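You operate a simulated robot arm through the tools that you are given. There is no shell and no other tool. Be economical: measure what you need, move in short steps, check, and stop when the job is done.

Carry out the task below with a simulated two-armed robot. There is one attempt and no reset: what you move stays moved.

JOB
Fold the striped cloth in half, put felt block and purple polish tin in the blue tray, close the tin.

Only the result counts: the job must be done as asked and must still hold three seconds after the hand-in. Knocking over, shifting, dropping, spilling or breaking anything else fails it. Flat cloth is picked up by pressing the open fingertips on it (5 to 10 N) and closing them slowly along it; thin cloth reads only 2 to 8 mm in the jaws.

ROBOT AND FRAMES
Two 7-joint arms with two-finger parallel grippers on one trunk, on a base that drives. Base frame: it is fixed to the floor where the robot stands at the start and does not move with it; the origin is under the middle of the robot, x ahead of it, y to its left, z up. Lengths are in cm, angles in rad, forces in N, time in s.
The left shoulder is at the start at [7, 16.3, 89.5], the right one opposite. With the tool pointing down near the work surface each hand reaches from about 36 to 88 cm from the robot's upright axis, wherever it stands, measured 20 degrees to its own side. Places, roughly: blue tray [100, 20, 50]; coffee table [70, 20, 50]. Payload 3.43 kg a hand.
The tool frame of a hand sits at the grasp point between the pads (the TCP): z along the fingers, y along the line on which they close. The tips reach 3.4 cm beyond it. The gripper opens to 12.8 cm. The fingers are 2.4 cm wide and 1.2 cm thick; the gripper's body (4.8 by 13 cm) begins 9.6 cm behind the TCP.
Orientation is that of the tool frame in the base frame, as a unit quaternion [x, y, z, w]. With the fingers straight down and closing along the base's y, the tool's x points along the base's -x, its y along +y and its z along -z.

CONTROLS
- The arms move only by the tool apply_moves. It takes "left_rows", "right_rows" or both (then of equal length, played together; a hand with none holds still); each is a list of rows, each a list of 7 numbers: the gripper command, from -1 (shut) to 1 (fully open), values between in proportion, then the shift along the tool's x, y, z in units of 40 mm (1.0 is 40 mm), then the turn, a rotation vector about the tool's x, y, z in units of 4 degrees (1.0 is 4 degrees). In form: [[hand, tx, ty, tz, wx, wy, wz], ...]. A call has 1 to 12 rows; each row shifts and turns the commanded pose from where the row before left it, along the tool's axes as they then stand. A call with a number of a shift or a turn outside -1 to 1 is refused whole. Rows are played at 5 a second. More than 5 cm and 0.15 rad between two rows, or a gripper value outside its range, and nothing of the call is played. Where a pose cannot be reached the arm comes as near as it can. A force on the tool above 40 N (or 10 N above the force at the start of the call, whichever is more), or a blocked arm, ends the call early, and 0.2 s more pass. Each finger travels about 15.3 cm/s and halts on what it meets, pressing with about 42 N; the grip force reading is that of the motor and also rises with nothing between the fingers. The clock runs only during rows and for 0.2 s after the last one: add rows that do not move to give the fingers time. The reply holds the time, the measured pose of the TCP, the force on the tool along the base axes, the opening and the grip force, in the units named above and with some noise, with the torque about the TCP (base axes, N m) and any sound that the robot's microphone picked up, and new pictures: "pictures" is both (left out), scene, wrist or none (wrist: the cameras of the hands that moved).
- Cameras (640 x 400 px; columns grow to the right, rows downward): "scene" is now at [13.62, 0.19, 110.73]; the picture's right is [0.10, -0.99, 0.00], its down [-0.75, -0.08, -0.65] and it looks along [0.65, 0.07, -0.76] (base axes); focal length 283 px, centre (320, 200). "left" rides on the left gripper at [7.6, 1.1, -16] in its tool frame; the picture's right is [-0.15, 0.99, 0.00], its down [-0.88, -0.13, -0.46] and it looks along [-0.45, -0.07, 0.89] (tool axes); focal length 234 px, centre (320, 200). "right" rides on the right gripper at [7.6, -1.1, -16] in its tool frame; the picture's right is [0.15, 0.99, 0.00], its down [-0.88, 0.13, -0.46] and it looks along [-0.45, 0.07, 0.89] (tool axes); focal length 234 px, centre (320, 200). There is no depth. A picture from a camera that has moved, and an enlarged one, comes with that camera's place and axes in the base frame and with its lens. The place of the scene camera against the robot may be out by one fixed shift of up to 1.8 cm in any direction.
- raise_lower(by): slides the trunk up (or, below 0, down) by that many cm; the arms and the scene camera ride with it, the base frame stays. It gives what a move gives, with no picture.
- roll_base(legs): drives the robot by 1 to 6 legs, each [ahead, left, turn to the left] in cm, cm and rad, along the robot's own axes; the way and the turn of a leg run together, so that a leg with both is an arc; at most 150 cm and 3.142 rad a leg. The arms and the cameras ride along, it lands a little off, and it stops where it bumps. It gives what a move gives, and a new picture of the scene camera.
- head_to(pan, tilt): turns the head with the scene camera to pan (to the left, within 1.501 rad either way) and tilt (down, from -0.506 to 1.204), counted from straight ahead of the robot. It gives what a move gives, and a new picture of the scene camera.
- enlarge(camera, box): a new picture of the part [left, top, right, bottom] of that camera's present view, enlarged. No time passes.
- sign_off(): hands the job in; it is judged then, once.

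Work in short steps. Places have to be worked out from the pictures, the camera data and where the tool is seen: move nearer, look again, correct. Check each grasp and each placing, and mend what went wrong. You have 120 turns and 260 pictures in all, those below and enlarged ones among them. Open the grippers and draw the arms clear of the work before you hand the job in, unless the task says otherwise; then end with one line.

The tools are called after ">>>" as name(argument=value, ...) on one line, values as JSON. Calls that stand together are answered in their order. apply_moves: Moves the arms, as the interface text tells. Its arguments: {"type":"object","properties":{"left_rows":{"type":"array"},"right_rows":{"type":"array"},"pictures":{"type":"string","enum":["both","scene","wrist","none"]}},"required":[]} The other tools are called the same way: raise_lower (by) slides the trunk up or down; roll_base (legs) drives the base; head_to (pan, tilt) turns the head that bears the scene camera; enlarge (camera, box) takes an enlarged picture of a part of a camera's view; sign_off () hands the job in.

At the start:

```text
time: 0.0
left_position: [56.93, 44.01, 79.45]
left_tool_rot: [0.0, 1.0, 0.0, 0.0]
left_force: [-1.1, 0.3, -0.8]
left_ft_torque: [0.0, 0.0, 0.0]
left_gripper_width: 12.79
left_gripper_force: 0.0
right_position: [56.32, -18.41, 73.98]
right_tool_rot: [0.0, 1.0, 0.0, 0.0]
right_force: [-0.2, 0.1, -0.1]
right_ft_torque: [0.01, -0.02, 0.01]
right_gripper_width: 12.79
right_gripper_force: 0.1
trunk travel left (down, up): [-37.5, 56.5]
robot x, y, heading: [0.08, -0.27, 0.002]
head pan, tilt: [0.099, 0.86]
```

scene: 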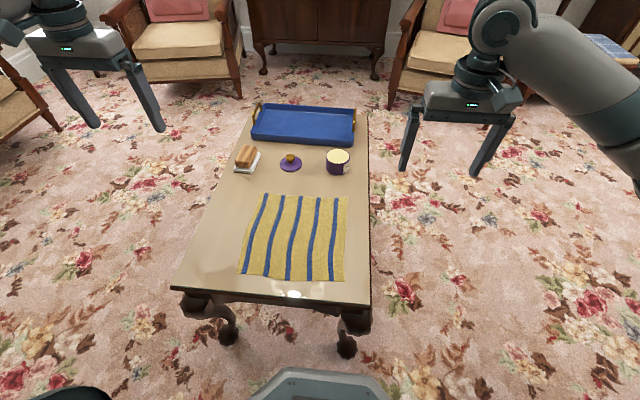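
right: 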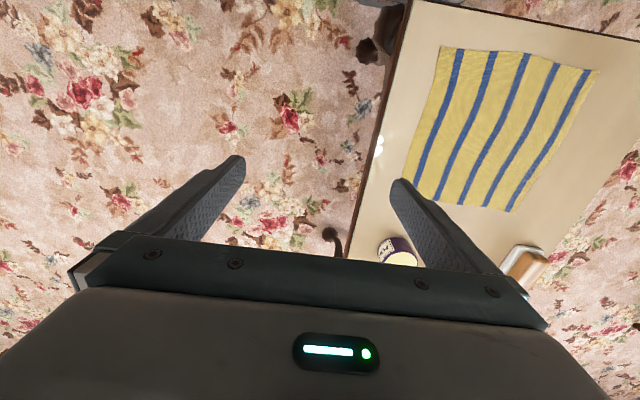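
left: 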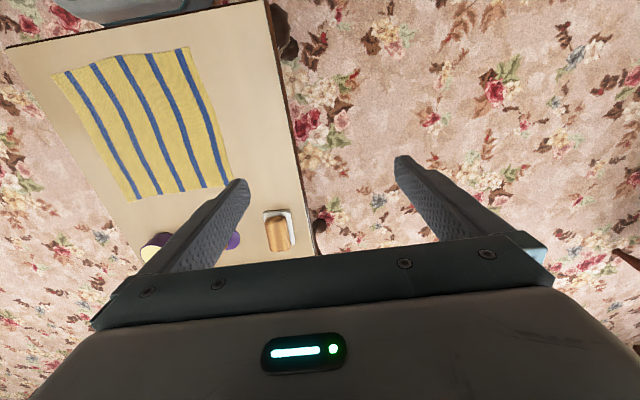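

I'll look closer at the objects on the table before anything else.

>>> enlarge(camera="scene", box=[220, 90, 380, 190])

>>> enlarge(camera="scene", box=[160, 180, 384, 320])

```text
4.00 times, centred on (300, 140) of scene
camera zoom: at [13.62, 0.19, 110.73], right [0.1, -0.99, 0.0], down [-0.75, -0.08, -0.65], along [0.65, 0.07, -0.76], focal length 1132 px, centre (400, 440)
```

zoom: 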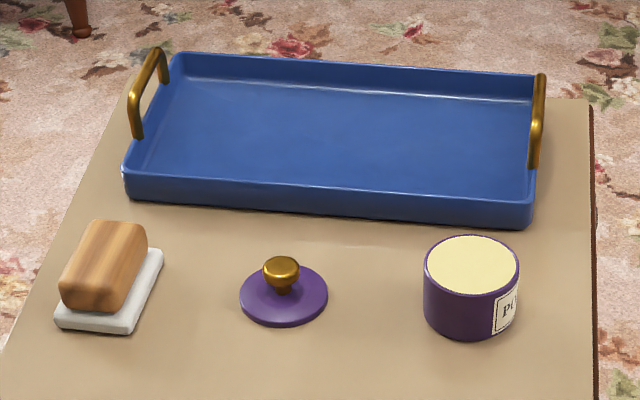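

```text
2.86 times, centred on (272, 250) of scene
camera zoom: at [13.62, 0.19, 110.73], right [0.1, -0.99, 0.0], down [-0.75, -0.08, -0.65], along [0.65, 0.07, -0.76], focal length 809 px, centre (457, 57)
```

zoom: 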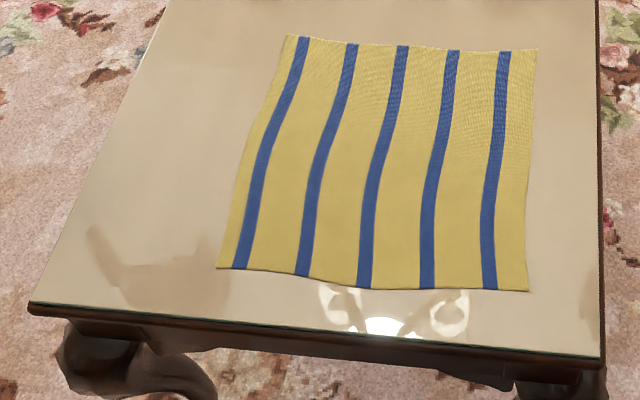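

The cloth spans about x 41–67, y −2–23.5 with the table top near z≈48; block, lid and tin sit near x≈79. I'll roll left 10 cm to centre on the cloth.

>>> roll_base(legs=[[0, 10, 0]])

```text
time: 1.1
left_position: [56.99, 54.04, 79.32]
left_tool_rot: [0.001, 1.0, 0.0, -0.001]
left_force: [-0.1, 0.3, -1.0]
left_ft_torque: [-0.06, 0.03, 0.0]
left_gripper_width: 12.81
left_gripper_force: 0.0
right_position: [56.26, -8.18, 73.99]
right_tool_rot: [0.001, 1.0, -0.001, 0.0]
right_force: [-0.3, 1.0, -0.6]
right_ft_torque: [-0.05, -0.01, 0.01]
right_gripper_width: 12.79
right_gripper_force: 0.1
trunk travel left (down, up): [-37.5, 56.5]
robot x, y, heading: [-0.0, 9.96, -0.002]
head pan, tilt: [0.099, 0.86]
camera scene: at [13.63, 10.36, 110.73], right [0.1, -1.0, 0.0], down [-0.75, -0.08, -0.65], along [0.65, 0.06, -0.76], focal length 283 px, centre (320, 200)
```

scene: 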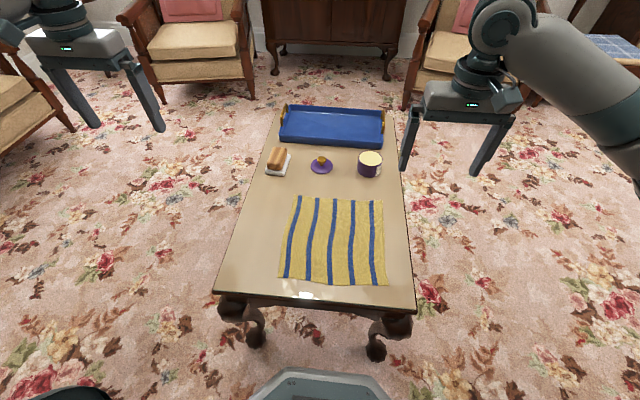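

Now bring both hands above the near corners, partly closed, at about z=60.

>>> apply_moves(right_rows=[[0.5, 0.34, 0.24, 0.35, 0, 0, 0], [0, 0.34, 0.24, 0.35, 0, 0, 0], [-0.45, 0.34, 0.24, 0.35, 0, 0, 0], [-0.45, 0.34, 0.24, 0.35, 0, 0, 0], [-0.45, 0.34, 0.24, 0.35, 0, 0, 0], [-0.45, 0.34, 0.24, 0.35, 0, 0, 0], [-0.45, 0.34, 0.24, 0.35, 0, 0, 0], [-0.45, 0.34, 0.24, 0.35, 0, 0, 0], [-0.45, 0.34, 0.24, 0.35, 0, 0, 0], [-0.45, 0.34, 0.24, 0.35, 0, 0, 0]], left_rows=[[0.5, 0.36, -0.85, 0.48, 0, 0, 0], [0, 0.36, -0.85, 0.48, 0, 0, 0], [-0.45, 0.36, -0.85, 0.48, 0, 0, 0], [-0.45, 0.36, -0.85, 0.48, 0, 0, 0], [-0.45, 0.36, -0.85, 0.48, 0, 0, 0], [-0.45, 0.36, -0.85, 0.48, 0, 0, 0], [-0.45, 0.36, -0.85, 0.48, 0, 0, 0], [-0.45, 0.36, -0.85, 0.48, 0, 0, 0], [-0.45, 0.36, -0.85, 0.48, 0, 0, 0], [-0.45, 0.36, -0.85, 0.48, 0, 0, 0]])

```text
time: 3.4
left_position: [42.47, 20.02, 60.32]
left_tool_rot: [0.0, 1.0, 0.0, 0.0]
left_force: [0.9, 0.5, 0.1]
left_ft_torque: [0.01, -0.01, 0.0]
left_gripper_width: 3.54
left_gripper_force: 0.0
right_position: [42.67, 1.19, 59.89]
right_tool_rot: [0.001, 1.0, 0.0, 0.0]
right_force: [-0.2, 0.0, 0.6]
right_ft_torque: [-0.01, 0.0, -0.02]
right_gripper_width: 3.51
right_gripper_force: 0.1
trunk travel left (down, up): [-37.5, 56.5]
robot x, y, heading: [-0.42, 9.97, 0.002]
head pan, tilt: [0.099, 0.86]
camera scene: at [13.65, 10.21, 110.73], right [0.1, -1.0, 0.0], down [-0.75, -0.07, -0.65], along [0.65, 0.06, -0.76], focal length 283 px, centre (320, 200)
camera right: at [35.19, 0.06, 75.99], right [-0.14, 0.99, 0.0], down [0.88, 0.13, 0.46], along [0.45, 0.07, -0.89], focal length 234 px, centre (320, 200)
camera left: at [34.92, 21.08, 76.15], right [0.15, 0.99, 0.0], down [0.88, -0.13, 0.46], along [0.45, -0.07, -0.89], focal length 234 px, centre (320, 200)
```

scene: 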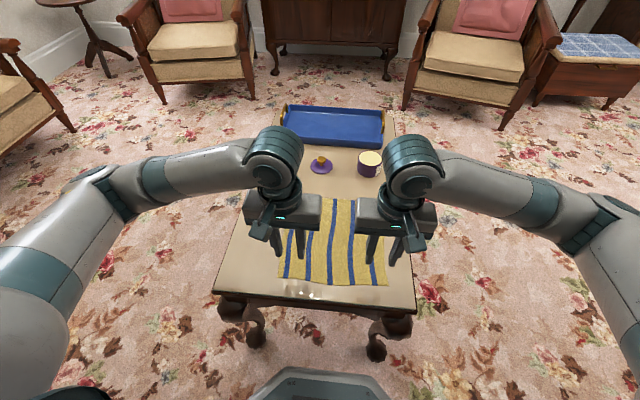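
right: 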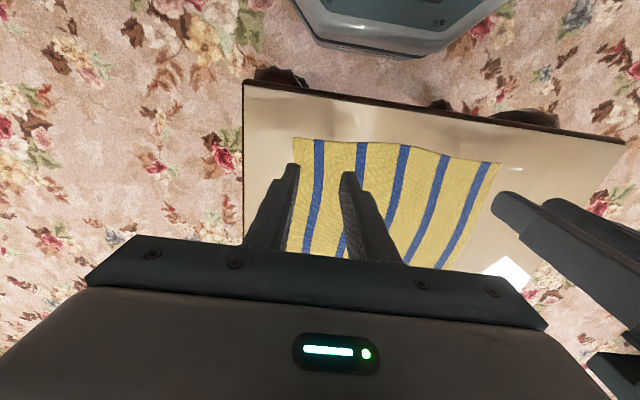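
left: 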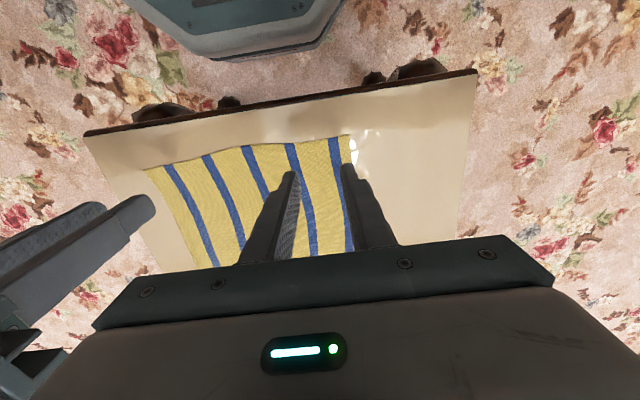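

Corners are at about (41.6,−2.1) and (41.1,23.4); the fingertips line up just inside. I lower to just above the cloth.

>>> apply_moves(right_rows=[[-0.45, 0, 0, 0.6, 0, 0, 0], [-0.45, 0, 0, 0.6, 0, 0, 0], [-0.45, 0, 0, 0.5, 0, 0, 0], [-0.45, 0, 0, 0.1, 0, 0, 0], [-0.45, 0, 0, 0, 0, 0, 0]], left_rows=[[-0.45, 0, 0, 0.6, 0, 0, 0], [-0.45, 0, 0, 0.6, 0, 0, 0], [-0.45, 0, 0, 0.5, 0, 0, 0], [-0.45, 0, 0, 0.2, 0, 0, 0], [-0.45, 0, 0, 0, 0, 0, 0]], pictures="wrist")

```text
time: 4.5
left_position: [42.56, 20.15, 52.68]
left_tool_rot: [0.001, 1.0, 0.0, 0.0]
left_force: [-0.4, -0.2, -0.4]
left_ft_torque: [0.04, -0.01, -0.04]
left_gripper_width: 3.49
left_gripper_force: 0.0
right_position: [42.64, 1.27, 52.7]
right_tool_rot: [0.001, 1.0, -0.001, 0.0]
right_force: [-0.5, -0.4, -0.4]
right_ft_torque: [0.03, 0.01, 0.0]
right_gripper_width: 3.53
right_gripper_force: 0.1
trunk travel left (down, up): [-37.5, 56.5]
robot x, y, heading: [0.33, 10.2, 0.001]
head pan, tilt: [0.099, 0.86]
camera right: at [35.12, 0.11, 68.77], right [-0.14, 0.99, 0.0], down [0.88, 0.13, 0.46], along [0.45, 0.07, -0.89], focal length 234 px, centre (320, 200)
camera left: at [34.95, 21.07, 68.62], right [0.15, 0.99, 0.0], down [0.88, -0.13, 0.46], along [0.45, -0.07, -0.89], focal length 234 px, centre (320, 200)
```

right: 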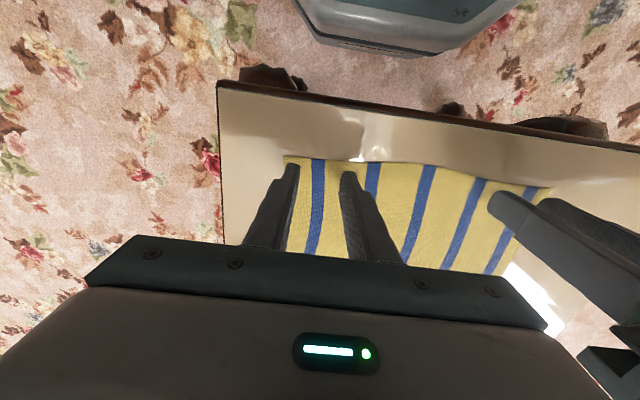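
left: 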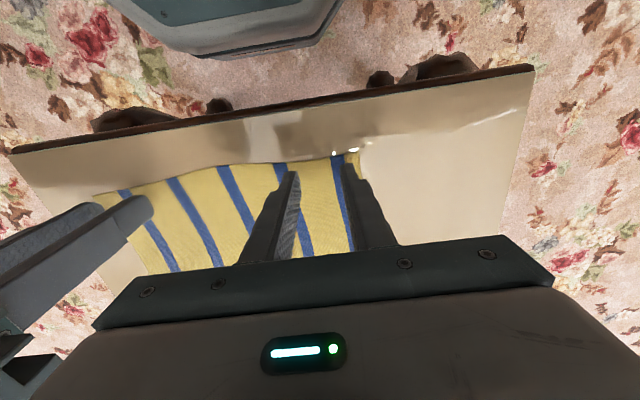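

Still no contact. I descend in small steps and read the force.

>>> apply_moves(right_rows=[[-0.45, 0, 0, 0.08, 0, 0, 0], [-0.45, 0, 0, 0.08, 0, 0, 0], [-0.45, 0, 0, 0.04, 0, 0, 0], [-0.45, 0, 0, 0, 0, 0, 0]], left_rows=[[-0.45, 0, 0, 0.08, 0, 0, 0], [-0.45, 0, 0, 0.08, 0, 0, 0], [-0.45, 0, 0, 0.04, 0, 0, 0], [-0.45, 0, 0, 0, 0, 0, 0]], pictures="none")

>>> apply_moves(right_rows=[[-0.45, 0, 0, 0.05, 0, 0, 0], [-0.45, 0, 0, 0.05, 0, 0, 0], [-0.45, 0, 0, 0, 0, 0, 0]], left_rows=[[-0.45, 0, 0, 0.05, 0, 0, 0], [-0.45, 0, 0, 0.05, 0, 0, 0], [-0.45, 0, 0, 0, 0, 0, 0]], pictures="none")

```text
time: 5.5
left_position: [42.46, 20.04, 51.94]
left_tool_rot: [0.001, 1.0, -0.001, 0.001]
left_force: [-0.1, -0.6, -0.4]
left_ft_torque: [0.0, -0.01, -0.01]
left_gripper_width: 3.55
left_gripper_force: 0.2
right_position: [42.72, 1.2, 52.0]
right_tool_rot: [0.0, 1.0, 0.0, 0.0]
right_force: [0.0, 0.5, 0.1]
right_ft_torque: [-0.02, -0.03, 0.04]
right_gripper_width: 3.51
right_gripper_force: 0.0
trunk travel left (down, up): [-37.5, 56.5]
robot x, y, heading: [0.19, 10.06, 0.001]
head pan, tilt: [0.099, 0.86]
```

```text
time: 6.3
left_position: [42.51, 20.08, 51.49]
left_tool_rot: [0.0, 1.0, 0.001, 0.001]
left_force: [-0.6, 1.6, 11.5]
left_ft_torque: [0.12, 0.07, 0.02]
left_gripper_width: 3.52
left_gripper_force: 0.0
right_position: [42.65, 1.26, 51.67]
right_tool_rot: [0.002, 1.0, 0.0, 0.0]
right_force: [0.6, -0.2, -0.3]
right_ft_torque: [0.0, -0.01, 0.04]
right_gripper_width: 3.52
right_gripper_force: 0.0
trunk travel left (down, up): [-37.5, 56.5]
robot x, y, heading: [-0.14, 10.22, -0.002]
head pan, tilt: [0.099, 0.86]
```

The left touches with 11.5 N at z≈51.5 (table ≈48.1). I lower the right a hair and ease the left.

>>> apply_moves(right_rows=[[-0.45, 0, 0, 0.025, 0, 0, 0], [-0.45, 0, 0, 0, 0, 0, 0]], left_rows=[[-0.45, 0, 0, -0.008, 0, 0, 0], [-0.45, 0, 0, 0, 0, 0, 0]], pictures="none")

```text
time: 7.0
left_position: [42.51, 20.0, 51.54]
left_tool_rot: [0.001, 1.0, 0.0, 0.0]
left_force: [-0.9, 0.2, 12.0]
left_ft_torque: [0.05, 0.04, 0.01]
left_gripper_width: 3.5
left_gripper_force: 0.1
right_position: [42.66, 1.17, 51.56]
right_tool_rot: [0.001, 1.0, 0.0, 0.0]
right_force: [0.1, 0.1, 1.4]
right_ft_torque: [0.02, 0.0, -0.03]
right_gripper_width: 3.48
right_gripper_force: 0.1
trunk travel left (down, up): [-37.5, 56.5]
robot x, y, heading: [0.14, 9.93, -0.001]
head pan, tilt: [0.099, 0.86]
```

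>>> apply_moves(right_rows=[[-0.45, 0, 0, 0.015, 0, 0, 0], [-0.45, 0, 0, 0, 0, 0, 0]], left_rows=[[-0.45, 0, 0, -0.01, 0, 0, 0], [-0.45, 0, 0, 0, 0, 0, 0]], pictures="none")

```text
time: 7.5
left_position: [42.46, 19.95, 51.6]
left_tool_rot: [0.001, 1.0, -0.001, 0.0]
left_force: [1.2, 0.4, 7.2]
left_ft_torque: [0.04, 0.0, 0.0]
left_gripper_width: 3.52
left_gripper_force: 0.1
right_position: [42.8, 1.17, 51.5]
right_tool_rot: [0.001, 1.0, 0.0, 0.001]
right_force: [0.1, 0.7, 10.1]
right_ft_torque: [-0.02, 0.07, 0.02]
right_gripper_width: 3.48
right_gripper_force: 0.0
trunk travel left (down, up): [-37.5, 56.5]
robot x, y, heading: [0.15, 10.06, 0.0]
head pan, tilt: [0.099, 0.86]
```

Left presses 7 N and right 10 N, both in the window. I close both slowly along the cloth.

>>> apply_moves(right_rows=[[-0.5, 0, 0, 0, 0, 0, 0], [-0.55, 0, 0, 0, 0, 0, 0], [-0.6, 0, 0, 0, 0, 0, 0], [-0.65, 0, 0, 0, 0, 0, 0], [-0.7, 0, 0, 0, 0, 0, 0], [-0.75, 0, 0, 0, 0, 0, 0], [-0.8, 0, 0, 0, 0, 0, 0], [-0.85, 0, 0, 0, 0, 0, 0], [-0.9, 0, 0, 0, 0, 0, 0], [-0.95, 0, 0, 0, 0, 0, 0], [-1, 0, 0, 0, 0, 0, 0], [-1, 0, 0, 0, 0, 0, 0]], left_rows=[[-0.5, 0, 0, 0, 0, 0, 0], [-0.55, 0, 0, 0, 0, 0, 0], [-0.6, 0, 0, 0, 0, 0, 0], [-0.65, 0, 0, 0, 0, 0, 0], [-0.7, 0, 0, 0, 0, 0, 0], [-0.75, 0, 0, 0, 0, 0, 0], [-0.8, 0, 0, 0, 0, 0, 0], [-0.85, 0, 0, 0, 0, 0, 0], [-0.9, 0, 0, 0, 0, 0, 0], [-0.95, 0, 0, 0, 0, 0, 0], [-1, 0, 0, 0, 0, 0, 0], [-1, 0, 0, 0, 0, 0, 0]])

```text
time: 10.2
left_position: [42.6, 19.91, 51.52]
left_tool_rot: [0.001, 1.0, -0.001, 0.001]
left_force: [0.2, -14.3, 8.8]
left_ft_torque: [-0.49, 0.01, 0.12]
left_gripper_width: 0.17
left_gripper_force: 36.6
right_position: [42.64, 1.12, 51.53]
right_tool_rot: [0.001, 1.0, 0.0, 0.001]
right_force: [-0.1, 10.4, 12.6]
right_ft_torque: [0.33, 0.02, -0.05]
right_gripper_width: 0.15
right_gripper_force: 36.4
trunk travel left (down, up): [-37.5, 56.5]
robot x, y, heading: [0.15, 9.93, -0.004]
head pan, tilt: [0.099, 0.86]
camera scene: at [13.5, 10.22, 110.76], right [0.1, -1.0, 0.0], down [-0.75, -0.07, -0.65], along [0.65, 0.06, -0.76], focal length 283 px, centre (320, 200)
camera right: at [35.08, -0.01, 67.55], right [-0.15, 0.99, 0.0], down [0.88, 0.13, 0.46], along [0.45, 0.07, -0.89], focal length 234 px, centre (320, 200)
camera left: at [34.96, 20.98, 67.52], right [0.15, 0.99, 0.0], down [0.88, -0.13, 0.46], along [0.45, -0.07, -0.89], focal length 234 px, centre (320, 200)
```

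scene: 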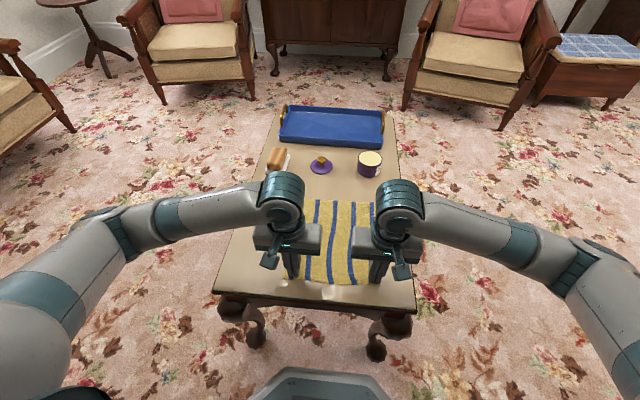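
right: 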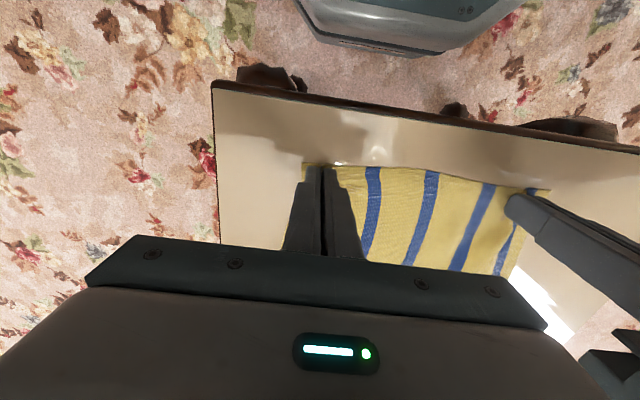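
left: 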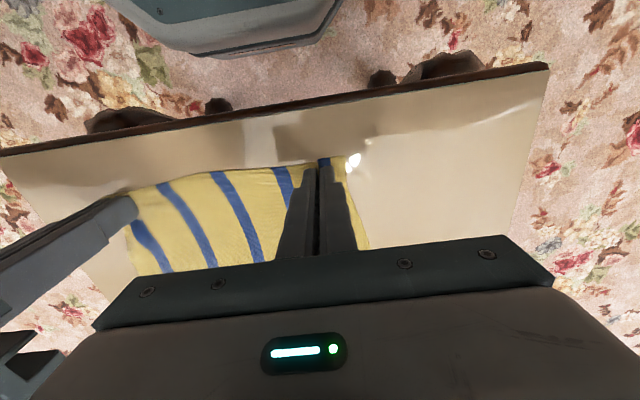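

Both hold something thin (1.7/1.5 mm) and the cloth is taut between them. I lift slightly, easing the hands together, to check.

>>> apply_moves(right_rows=[[-1, 0, 0.1, -0.15, 0, 0, 0], [-1, 0, 0.1, -0.25, 0, 0, 0], [-1, 0, 0.05, -0.3, 0, 0, 0], [-1, 0, 0, -0.3, 0, 0, 0], [-1, 0, 0, 0, 0, 0, 0]], left_rows=[[-1, 0, -0.1, -0.15, 0, 0, 0], [-1, 0, -0.1, -0.25, 0, 0, 0], [-1, 0, -0.05, -0.3, 0, 0, 0], [-1, 0, 0, -0.3, 0, 0, 0], [-1, 0, 0, 0, 0, 0, 0]])

```text
time: 11.3
left_position: [42.49, 19.12, 55.57]
left_tool_rot: [0.001, 1.0, 0.0, 0.001]
left_force: [-0.7, 0.6, 0.0]
left_ft_torque: [-0.02, 0.02, -0.05]
left_gripper_width: 0.19
left_gripper_force: 36.3
right_position: [42.58, 2.19, 55.39]
right_tool_rot: [0.001, 1.0, 0.0, 0.0]
right_force: [-0.2, 0.4, -0.8]
right_ft_torque: [-0.01, -0.02, 0.03]
right_gripper_width: 0.17
right_gripper_force: 36.4
trunk travel left (down, up): [-37.5, 56.5]
robot x, y, heading: [-0.16, 10.03, -0.002]
head pan, tilt: [0.099, 0.86]
camera scene: at [13.63, 10.24, 110.73], right [0.1, -1.0, 0.0], down [-0.75, -0.07, -0.65], along [0.65, 0.06, -0.76], focal length 283 px, centre (320, 200)
camera right: at [35.09, 0.96, 71.54], right [-0.14, 0.99, 0.0], down [0.88, 0.13, 0.46], along [0.45, 0.07, -0.89], focal length 234 px, centre (320, 200)
camera left: at [34.99, 20.1, 71.47], right [0.15, 0.99, 0.0], down [0.88, -0.13, 0.46], along [0.45, -0.07, -0.89], focal length 234 px, centre (320, 200)
```

scene: 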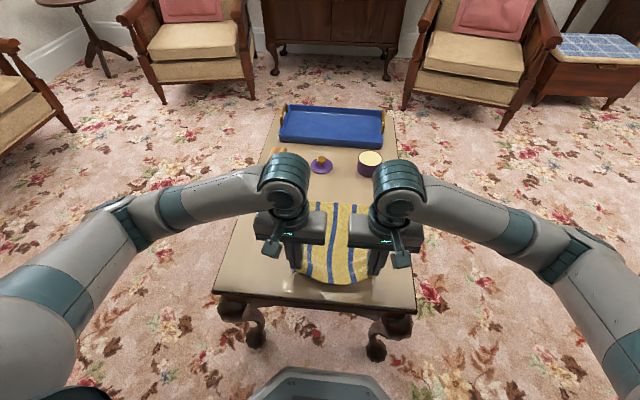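
right: 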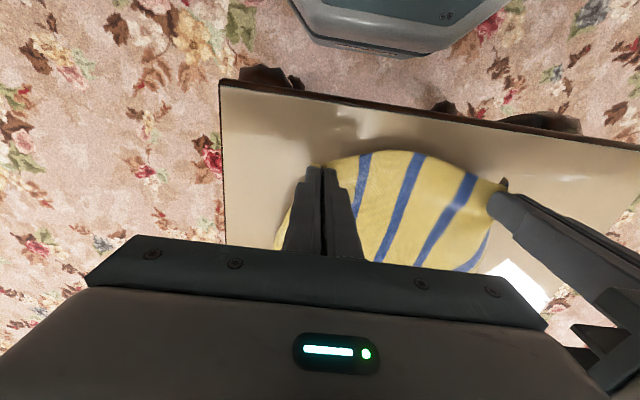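
left: 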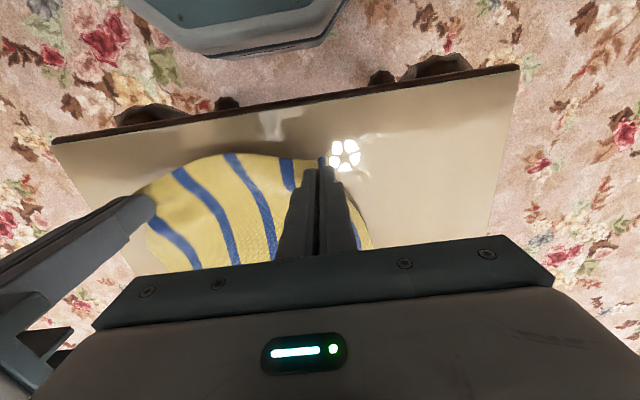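

Both corners are held. I swing both hands in an arc over the fold line (x≈54.3), ending just above the far edge (x≈67).

>>> apply_moves(right_rows=[[-1, -0.25, -0.1, -0.575, 0, 0, 0], [-1, -0.5, -0.05, -0.5, 0, 0, 0], [-1, -0.625, 0, -0.35, 0, 0, 0], [-1, -0.75, 0, -0.225, 0, 0, 0], [-1, -0.825, 0, -0.075, 0, 0, 0], [-1, 0, 0, 0, 0, 0, 0], [-1, -0.8, 0, 0.1, 0, 0, 0], [-1, -0.75, 0, 0.3, 0, 0, 0], [-1, 0, 0, 0, 0, 0, 0]], left_rows=[[-1, -0.25, 0.1, -0.575, 0, 0, 0], [-1, -0.5, 0.05, -0.5, 0, 0, 0], [-1, -0.625, 0, -0.35, 0, 0, 0], [-1, -0.75, 0, -0.225, 0, 0, 0], [-1, -0.825, 0, -0.075, 0, 0, 0], [-1, 0, 0, 0, 0, 0, 0], [-1, -0.8, 0, 0.1, 0, 0, 0], [-1, -0.75, 0, 0.3, 0, 0, 0], [-1, 0, 0, 0, 0, 0, 0]])

```text
time: 13.3
left_position: [60.45, 19.83, 60.81]
left_tool_rot: [0.001, 1.0, 0.0, 0.0]
left_force: [0.0, -0.9, 0.4]
left_ft_torque: [-0.02, -0.02, 0.01]
left_gripper_width: 0.17
left_gripper_force: 36.0
right_position: [60.89, 1.65, 60.72]
right_tool_rot: [0.0, 1.0, 0.0, 0.0]
right_force: [0.1, 0.8, 0.0]
right_ft_torque: [0.06, 0.0, 0.01]
right_gripper_width: 0.17
right_gripper_force: 36.2
trunk travel left (down, up): [-37.5, 56.5]
robot x, y, heading: [0.0, 10.36, -0.004]
head pan, tilt: [0.099, 0.86]
camera scene: at [13.62, 10.24, 110.73], right [0.1, -1.0, 0.0], down [-0.75, -0.07, -0.65], along [0.65, 0.06, -0.76], focal length 283 px, centre (320, 200)
camera right: at [53.32, 0.52, 76.82], right [-0.15, 0.99, 0.0], down [0.88, 0.13, 0.46], along [0.45, 0.07, -0.89], focal length 234 px, centre (320, 200)
camera left: at [52.97, 20.78, 76.66], right [0.15, 0.99, 0.0], down [0.88, -0.13, 0.46], along [0.45, -0.07, -0.89], focal length 234 px, centre (320, 200)
```

scene: 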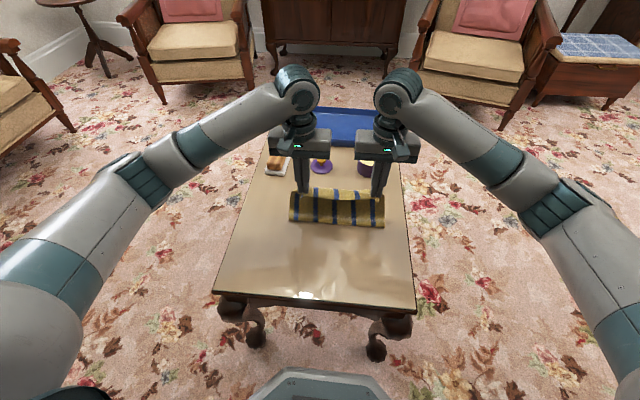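
right: 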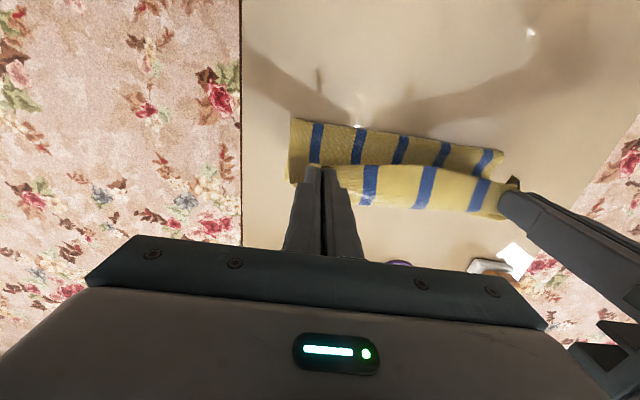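
left: 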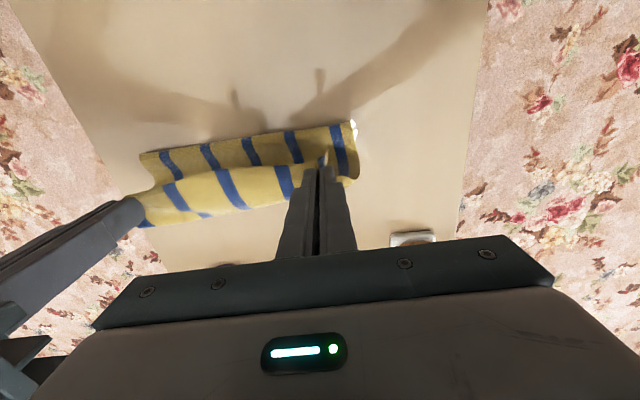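

The fold is forming; I continue the descent toward the far edge.

>>> apply_moves(right_rows=[[-1, -0.5, 0, 0.45, 0, 0, 0], [-1, -0.45, 0, 0.5, 0, 0, 0], [-1, -0.35, 0, 0.55, 0, 0, 0], [-1, 0, 0, 0, 0, 0, 0]], left_rows=[[-1, -0.55, 0, 0.45, 0, 0, 0], [-1, -0.5, 0, 0.5, 0, 0, 0], [-1, -0.35, 0, 0.55, 0, 0, 0], [-1, 0, 0, 0, 0, 0, 0]])

>>> enlarge(camera="scene", box=[240, 130, 432, 250])

```text
time: 14.3
left_position: [66.1, 19.55, 54.74]
left_tool_rot: [0.0, 1.0, -0.001, 0.0]
left_force: [0.5, 0.1, -0.5]
left_ft_torque: [0.02, -0.01, -0.01]
left_gripper_width: 0.19
left_gripper_force: 36.1
right_position: [66.0, 1.65, 54.85]
right_tool_rot: [0.001, 1.0, 0.0, 0.0]
right_force: [0.2, 0.9, -0.1]
right_ft_torque: [0.0, 0.02, -0.02]
right_gripper_width: 0.17
right_gripper_force: 36.2
trunk travel left (down, up): [-37.5, 56.5]
robot x, y, heading: [0.31, 10.21, -0.004]
head pan, tilt: [0.099, 0.86]
camera scene: at [13.62, 10.24, 110.73], right [0.1, -1.0, 0.0], down [-0.75, -0.07, -0.65], along [0.65, 0.06, -0.76], focal length 283 px, centre (320, 200)
camera right: at [58.54, 0.47, 70.75], right [-0.15, 0.99, 0.0], down [0.88, 0.13, 0.46], along [0.45, 0.07, -0.89], focal length 234 px, centre (320, 200)
camera left: at [58.44, 20.6, 70.67], right [0.15, 0.99, 0.0], down [0.88, -0.13, 0.46], along [0.45, -0.07, -0.89], focal length 234 px, centre (320, 200)
```

scene: 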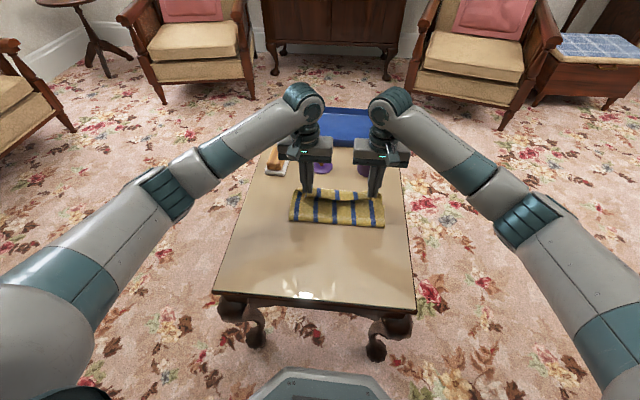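
right: 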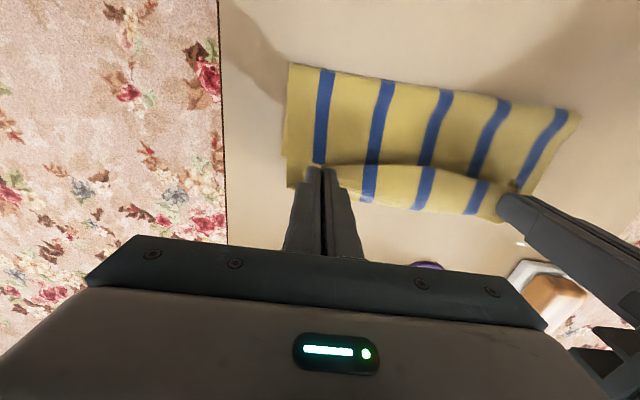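
left: 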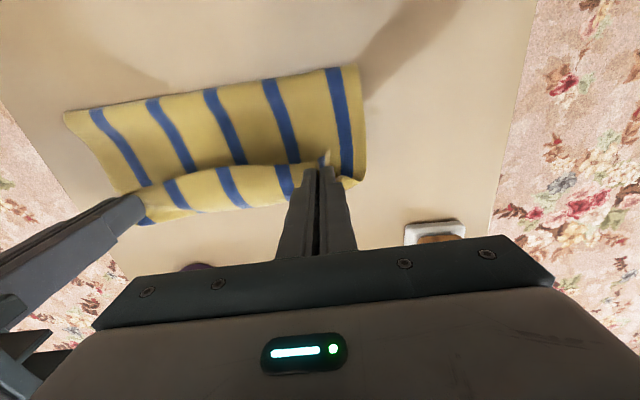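

```text
3.33 times, centred on (336, 190) of scene
camera zoom: at [13.62, 10.24, 110.73], right [0.1, -1.0, 0.0], down [-0.75, -0.07, -0.65], along [0.65, 0.06, -0.76], focal length 944 px, centre (267, 233)
```

zoom: 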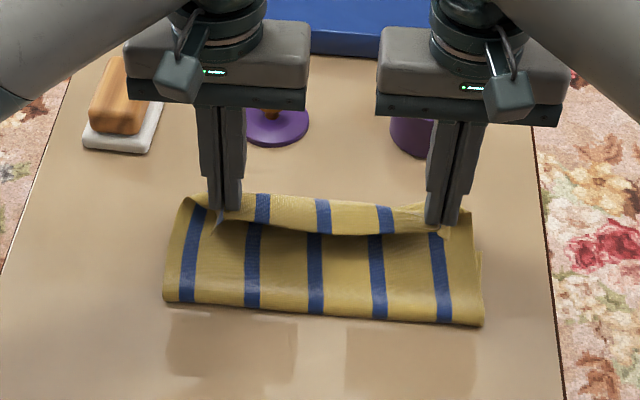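

The fold lies at x≈57.6 and the lower layer's far edge at ≈69.4 (slid ~2 cm). I carry the corners forward to x≈68.7 and lay them down.

>>> apply_moves(right_rows=[[-1, -0.35, 0, 0.2, 0, 0, 0], [-1, -0.3, 0, 0.25, 0, 0, 0], [-1, -0.1, 0, 0.2, 0, 0, 0], [-1, 0, 0, 0.05, 0, 0, 0], [-1, 0, 0, 0, 0, 0, 0]], left_rows=[[-1, -0.35, 0, 0.2, 0, 0, 0], [-1, -0.3, 0, 0.25, 0, 0, 0], [-1, -0.1, 0, 0.2, 0, 0, 0], [-1, 0, 0, 0.05, 0, 0, 0], [-1, 0, 0, 0, 0, 0, 0]])

>>> enlarge(camera="scene", box=[240, 130, 432, 250])

```text
time: 15.6
left_position: [69.08, 19.68, 52.0]
left_tool_rot: [0.0, 1.0, -0.001, 0.0]
left_force: [-0.2, -0.5, 1.1]
left_ft_torque: [0.0, 0.06, -0.01]
left_gripper_width: 0.15
left_gripper_force: 36.7
right_position: [68.92, 1.7, 51.78]
right_tool_rot: [0.001, 1.0, 0.0, -0.001]
right_force: [-0.2, 0.2, -1.2]
right_ft_torque: [0.01, -0.01, 0.02]
right_gripper_width: 0.17
right_gripper_force: 36.8
trunk travel left (down, up): [-37.5, 56.5]
robot x, y, heading: [-0.34, 10.06, -0.0]
head pan, tilt: [0.099, 0.86]
camera scene: at [13.63, 10.24, 110.73], right [0.1, -1.0, 0.0], down [-0.75, -0.07, -0.65], along [0.65, 0.06, -0.76], focal length 283 px, centre (320, 200)
camera right: at [61.37, 0.51, 67.92], right [-0.15, 0.99, 0.0], down [0.88, 0.13, 0.45], along [0.45, 0.07, -0.89], focal length 234 px, centre (320, 200)
camera left: at [61.54, 20.62, 68.0], right [0.15, 0.99, 0.0], down [0.88, -0.13, 0.46], along [0.45, -0.07, -0.89], focal length 234 px, centre (320, 200)
```

scene: 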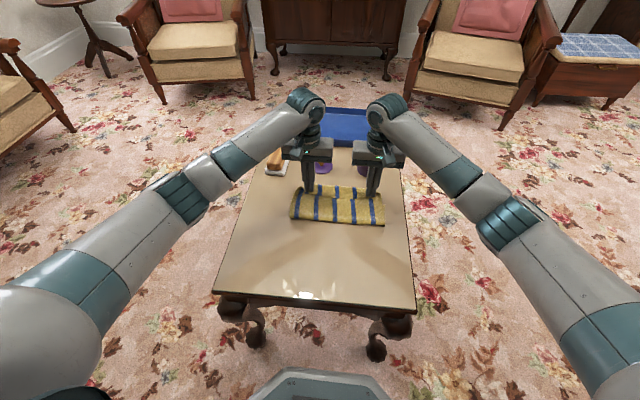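
right: 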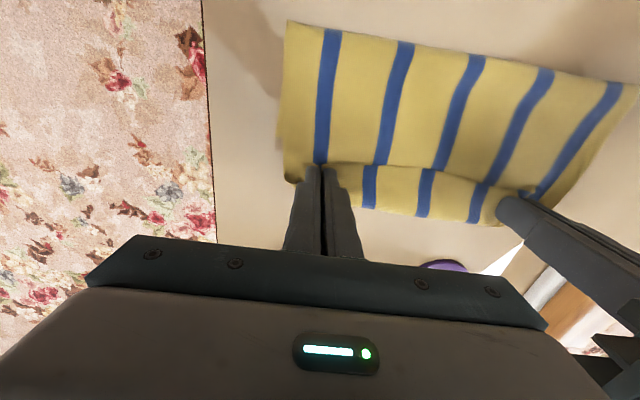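
left: 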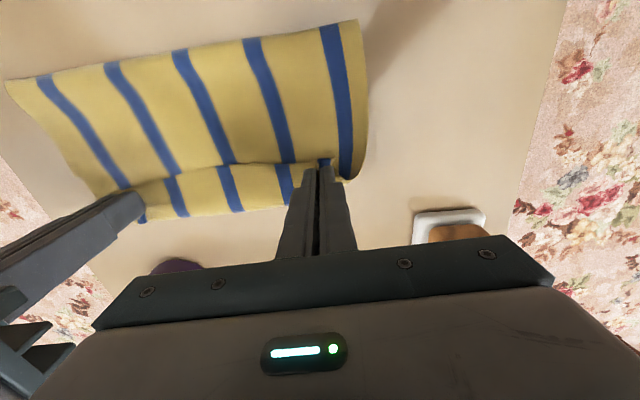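

```text
3.33 times, centred on (336, 190) of scene
camera zoom: at [13.63, 10.24, 110.73], right [0.1, -1.0, 0.0], down [-0.75, -0.07, -0.65], along [0.65, 0.06, -0.76], focal length 944 px, centre (267, 233)
```

zoom: 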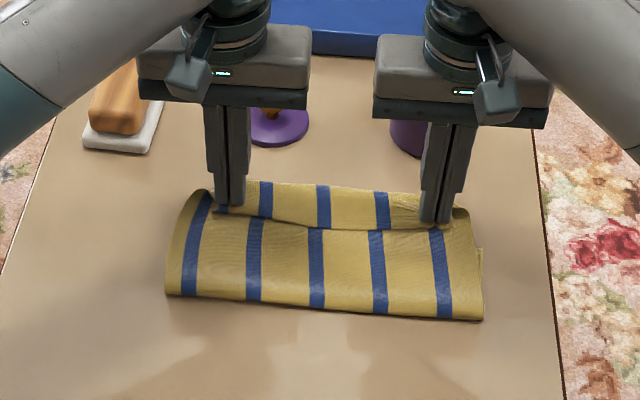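

I look closely at the layers before releasing.

>>> enlarge(camera="right", box=[270, 130, 510, 280])

>>> enlarge(camera="left", box=[130, 110, 370, 260])

```text
2.67 times, centred on (390, 205) of right
camera zoom: at [61.37, 0.51, 67.92], right [-0.15, 0.99, 0.0], down [0.88, 0.13, 0.45], along [0.45, 0.07, -0.89], focal length 624 px, centre (133, 187)
```

zoom: 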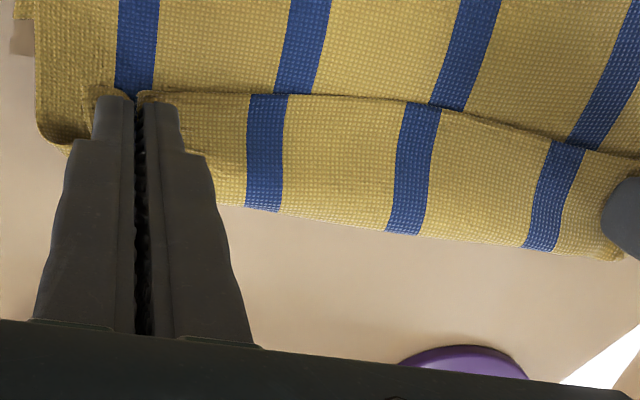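

```text
2.67 times, centred on (250, 185) of left
camera zoom: at [61.54, 20.62, 68.0], right [0.15, 0.99, 0.0], down [0.88, -0.13, 0.46], along [0.45, -0.07, -0.89], focal length 624 px, centre (507, 240)
```

zoom: 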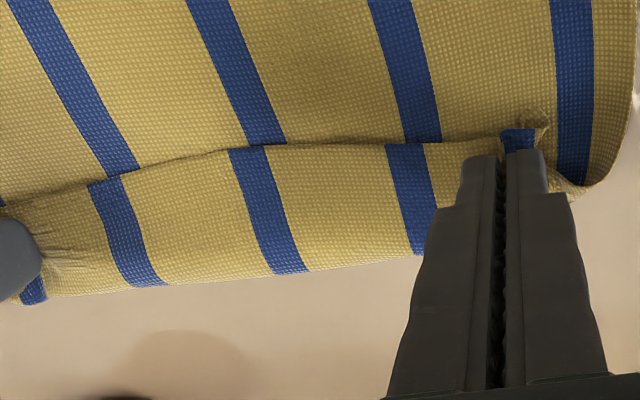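

The upper layer rolled: from the vertical fingers it loops forward ~4 cm and turns back, so laying it here would leave a folded-back flap. I'll reverse the arc to unfold, and then fold from the far edge toward me, where I can tilt the hands.

>>> apply_moves(right_rows=[[-1, 0.6, 0, -0.6, 0, 0, 0], [-1, 0.7, 0, -0.8, 0, 0, 0], [-1, 0.7, 0, -0.6, 0, 0, 0], [-1, 0.8, 0, -0.4, 0, 0, 0], [-1, 0.8, 0, -0.2, 0, 0, 0], [-1, 0.8, 0, 0.1, 0, 0, 0], [-1, 0.8, 0, 0.3, 0, 0, 0], [-1, 0.6, 0, 0.4, 0, 0, 0], [-1, 0.5, 0, 0.5, 0, 0, 0], [-1, 0.3, 0, 0.5, 0, 0, 0], [-1, 0.1, 0, 0.3, 0, 0, 0], [-1, 0, 0, 0, 0, 0, 0]], left_rows=[[-1, 0.6, 0, -0.6, 0, 0, 0], [-1, 0.7, 0, -0.8, 0, 0, 0], [-1, 0.7, 0, -0.6, 0, 0, 0], [-1, 0.8, 0, -0.4, 0, 0, 0], [-1, 0.8, 0, -0.2, 0, 0, 0], [-1, 0.8, 0, 0.1, 0, 0, 0], [-1, 0.8, 0, 0.3, 0, 0, 0], [-1, 0.6, 0, 0.4, 0, 0, 0], [-1, 0.5, 0, 0.5, 0, 0, 0], [-1, 0.3, 0, 0.5, 0, 0, 0], [-1, 0.1, 0, 0.3, 0, 0, 0], [-1, 0, 0, 0, 0, 0, 0]])

```text
time: 18.1
left_position: [42.24, 19.66, 54.04]
left_tool_rot: [0.001, 1.0, 0.0, 0.0]
left_force: [-1.1, -1.0, -0.1]
left_ft_torque: [-0.02, 0.0, -0.01]
left_gripper_width: 0.18
left_gripper_force: 36.0
right_position: [42.11, 1.67, 53.89]
right_tool_rot: [0.001, 1.0, 0.0, 0.001]
right_force: [0.2, 1.1, -0.3]
right_ft_torque: [0.04, -0.01, 0.0]
right_gripper_width: 0.16
right_gripper_force: 36.1
trunk travel left (down, up): [-37.5, 56.5]
robot x, y, heading: [0.29, 10.36, 0.001]
head pan, tilt: [0.099, 0.86]
camera scene: at [13.63, 10.24, 110.73], right [0.1, -1.0, 0.0], down [-0.75, -0.07, -0.65], along [0.65, 0.06, -0.76], focal length 283 px, centre (320, 200)
camera right: at [34.59, 0.53, 69.96], right [-0.15, 0.99, 0.0], down [0.88, 0.13, 0.46], along [0.45, 0.07, -0.89], focal length 234 px, centre (320, 200)
camera left: at [34.72, 20.74, 70.03], right [0.15, 0.99, 0.0], down [0.88, -0.13, 0.46], along [0.45, -0.07, -0.89], focal length 234 px, centre (320, 200)
```

scene: 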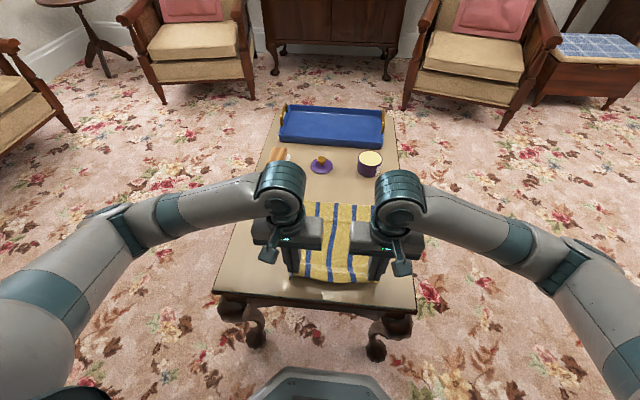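
right: 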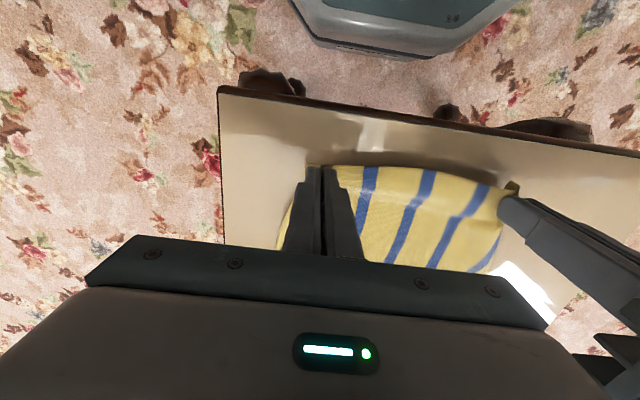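
left: 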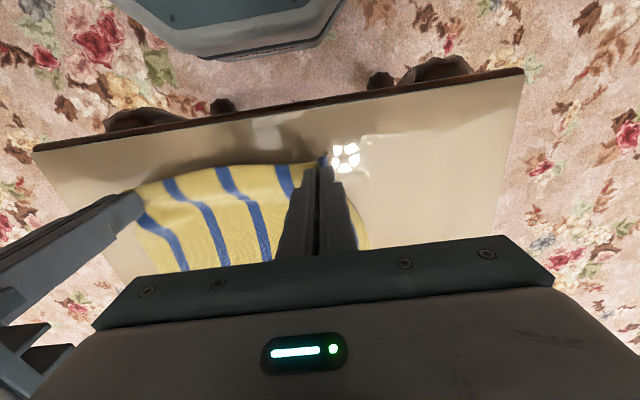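

It unfolded cleanly. I lower to the table with a slight outward pull and open to release.

>>> apply_moves(right_rows=[[-1, 0.05, -0.05, 0.25, 0, 0, 0], [-1, 0.05, -0.05, 0.25, 0, 0, 0], [-1, 0, 0, 0, 0, 0, 0], [-0.9, 0, 0, 0, 0, 0, 0], [-0.8, 0, 0, 0, 0, 0, 0], [-0.6, 0, 0, 0, 0, 0, 0], [-0.45, 0, 0, 0, 0, 0, 0], [-0.45, 0, 0, -0.5, 0, 0, 0], [-0.45, 0, 0, -1, 0, 0, 0], [-0.45, 0, 0, -1, 0, 0, 0], [-0.45, 0, 0, -1, 0, 0, 0]], left_rows=[[-1, 0.05, 0.05, 0.25, 0, 0, 0], [-1, 0.05, 0.05, 0.25, 0, 0, 0], [-1, 0, 0, 0, 0, 0, 0], [-0.9, 0, 0, 0, 0, 0, 0], [-0.8, 0, 0, 0, 0, 0, 0], [-0.6, 0, 0, 0, 0, 0, 0], [-0.45, 0, 0, 0, 0, 0, 0], [-0.45, 0, 0, -0.5, 0, 0, 0], [-0.45, 0, 0, -1, 0, 0, 0], [-0.45, 0, 0, -1, 0, 0, 0], [-0.45, 0, 0, -1, 0, 0, 0]])

>>> enlarge(camera="scene", box=[200, 150, 440, 300])

```text
time: 20.6
left_position: [41.89, 20.33, 65.92]
left_tool_rot: [0.0, 1.0, 0.0, 0.0]
left_force: [-0.3, -0.4, -0.9]
left_ft_torque: [0.0, 0.04, -0.01]
left_gripper_width: 3.52
left_gripper_force: 0.1
right_position: [41.53, 1.24, 66.11]
right_tool_rot: [0.0, 1.0, 0.0, -0.002]
right_force: [-0.6, -0.2, 0.0]
right_ft_torque: [-0.01, 0.01, 0.02]
right_gripper_width: 3.51
right_gripper_force: 0.1
trunk travel left (down, up): [-37.5, 56.5]
robot x, y, heading: [-0.29, 9.92, -0.002]
head pan, tilt: [0.099, 0.86]
camera scene: at [13.57, 10.24, 110.72], right [0.1, -1.0, 0.0], down [-0.75, -0.07, -0.65], along [0.65, 0.06, -0.76], focal length 283 px, centre (320, 200)
camera right: at [33.98, 0.01, 82.1], right [-0.15, 0.99, 0.0], down [0.88, 0.13, 0.45], along [0.45, 0.07, -0.89], focal length 234 px, centre (320, 200)
camera left: at [34.41, 21.32, 81.9], right [0.15, 0.99, 0.0], down [0.88, -0.13, 0.46], along [0.45, -0.07, -0.89], focal length 234 px, centre (320, 200)
```

scene: 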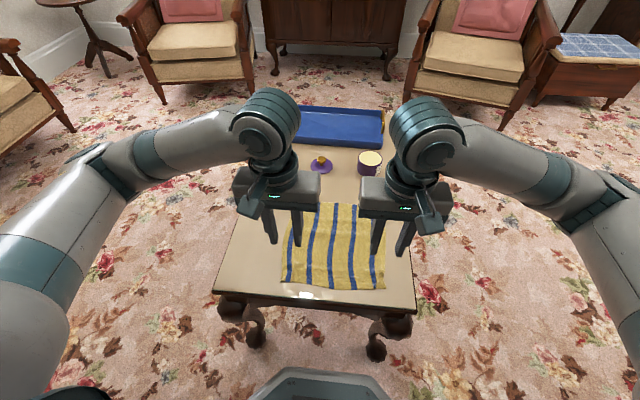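
right: 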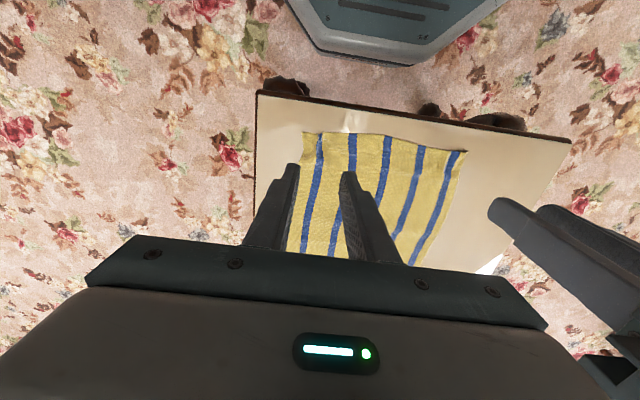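
left: 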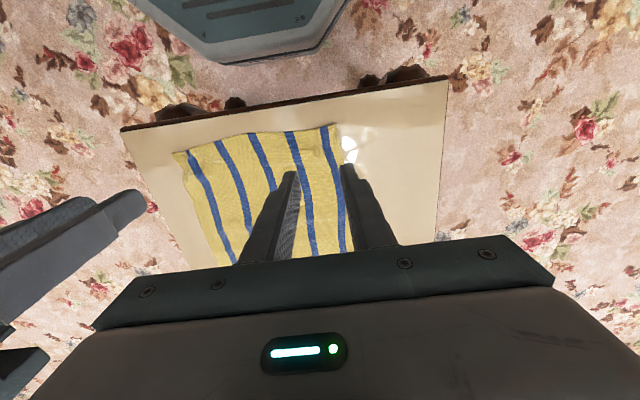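

```text
2.67 times, centred on (320, 225) of scene
camera zoom: at [13.57, 10.24, 110.72], right [0.1, -1.0, 0.0], down [-0.75, -0.07, -0.65], along [0.65, 0.06, -0.76], focal length 755 px, centre (320, 133)
```

zoom: 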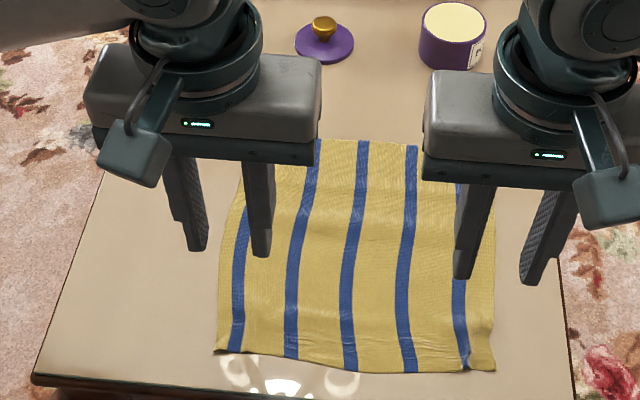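

Cloth is flat again (near edge x≈40.7). I move both hands above the far corners to view them.

>>> apply_moves(right_rows=[[-0.45, -0.9, 0, 0.1, 0, 0, 0], [-0.45, -0.9, 0, 0.1, 0, 0, 0], [-0.45, -0.9, 0, 0.1, 0, 0, 0], [-0.45, -0.9, 0, 0.1, 0, 0, 0], [-0.45, -0.9, 0, 0.1, 0, 0, 0], [-0.45, -0.9, 0, 0.1, 0, 0, 0], [-0.45, -0.9, 0, 0.1, 0, 0, 0], [-0.45, 0, 0, 0, 0, 0, 0]], left_rows=[[-0.45, -0.9, 0, 0.1, 0, 0, 0], [-0.45, -0.9, 0, 0.1, 0, 0, 0], [-0.45, -0.9, 0, 0.1, 0, 0, 0], [-0.45, -0.9, 0, 0.1, 0, 0, 0], [-0.45, -0.9, 0, 0.1, 0, 0, 0], [-0.45, -0.9, 0, 0.1, 0, 0, 0], [-0.45, -0.9, 0, 0.1, 0, 0, 0], [-0.45, 0, 0, 0, 0, 0, 0]])

```text
time: 22.4
left_position: [67.23, 20.18, 63.35]
left_tool_rot: [0.001, 1.0, 0.0, -0.001]
left_force: [0.3, -0.1, 1.1]
left_ft_torque: [0.01, -0.02, 0.03]
left_gripper_width: 3.53
left_gripper_force: 0.1
right_position: [66.66, 1.23, 63.12]
right_tool_rot: [0.001, 1.0, 0.0, 0.0]
right_force: [-0.1, 0.2, 0.3]
right_ft_torque: [0.02, 0.05, 0.02]
right_gripper_width: 3.51
right_gripper_force: 0.1
trunk travel left (down, up): [-37.5, 56.5]
robot x, y, heading: [-0.22, 9.85, -0.006]
head pan, tilt: [0.099, 0.86]
camera scene: at [13.61, 10.24, 110.73], right [0.1, -1.0, 0.0], down [-0.75, -0.07, -0.65], along [0.65, 0.06, -0.76], focal length 283 px, centre (320, 200)
camera right: at [59.26, 0.06, 79.18], right [-0.15, 0.99, 0.0], down [0.88, 0.13, 0.46], along [0.45, 0.07, -0.89], focal length 234 px, centre (320, 200)
camera left: at [59.55, 21.26, 79.3], right [0.15, 0.99, 0.0], down [0.88, -0.13, 0.46], along [0.45, -0.07, -0.89], focal length 234 px, centre (320, 200)
```

scene: 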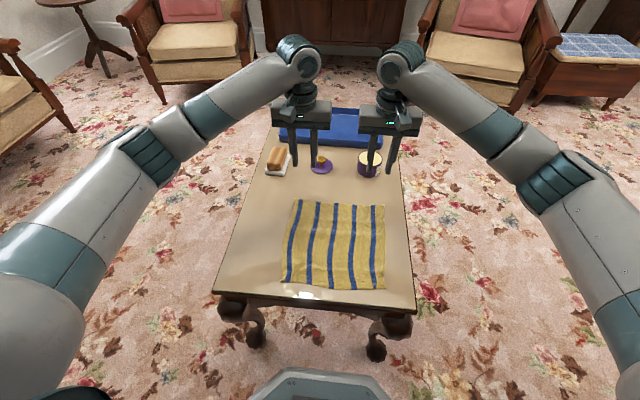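
right: 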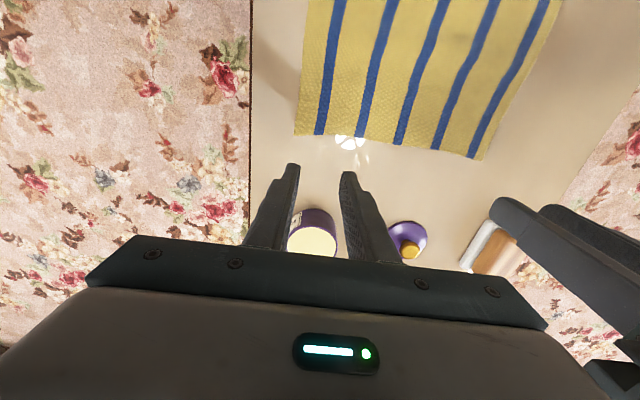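
left: 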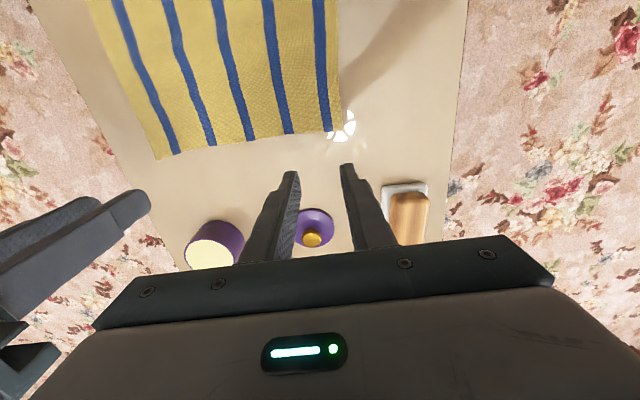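

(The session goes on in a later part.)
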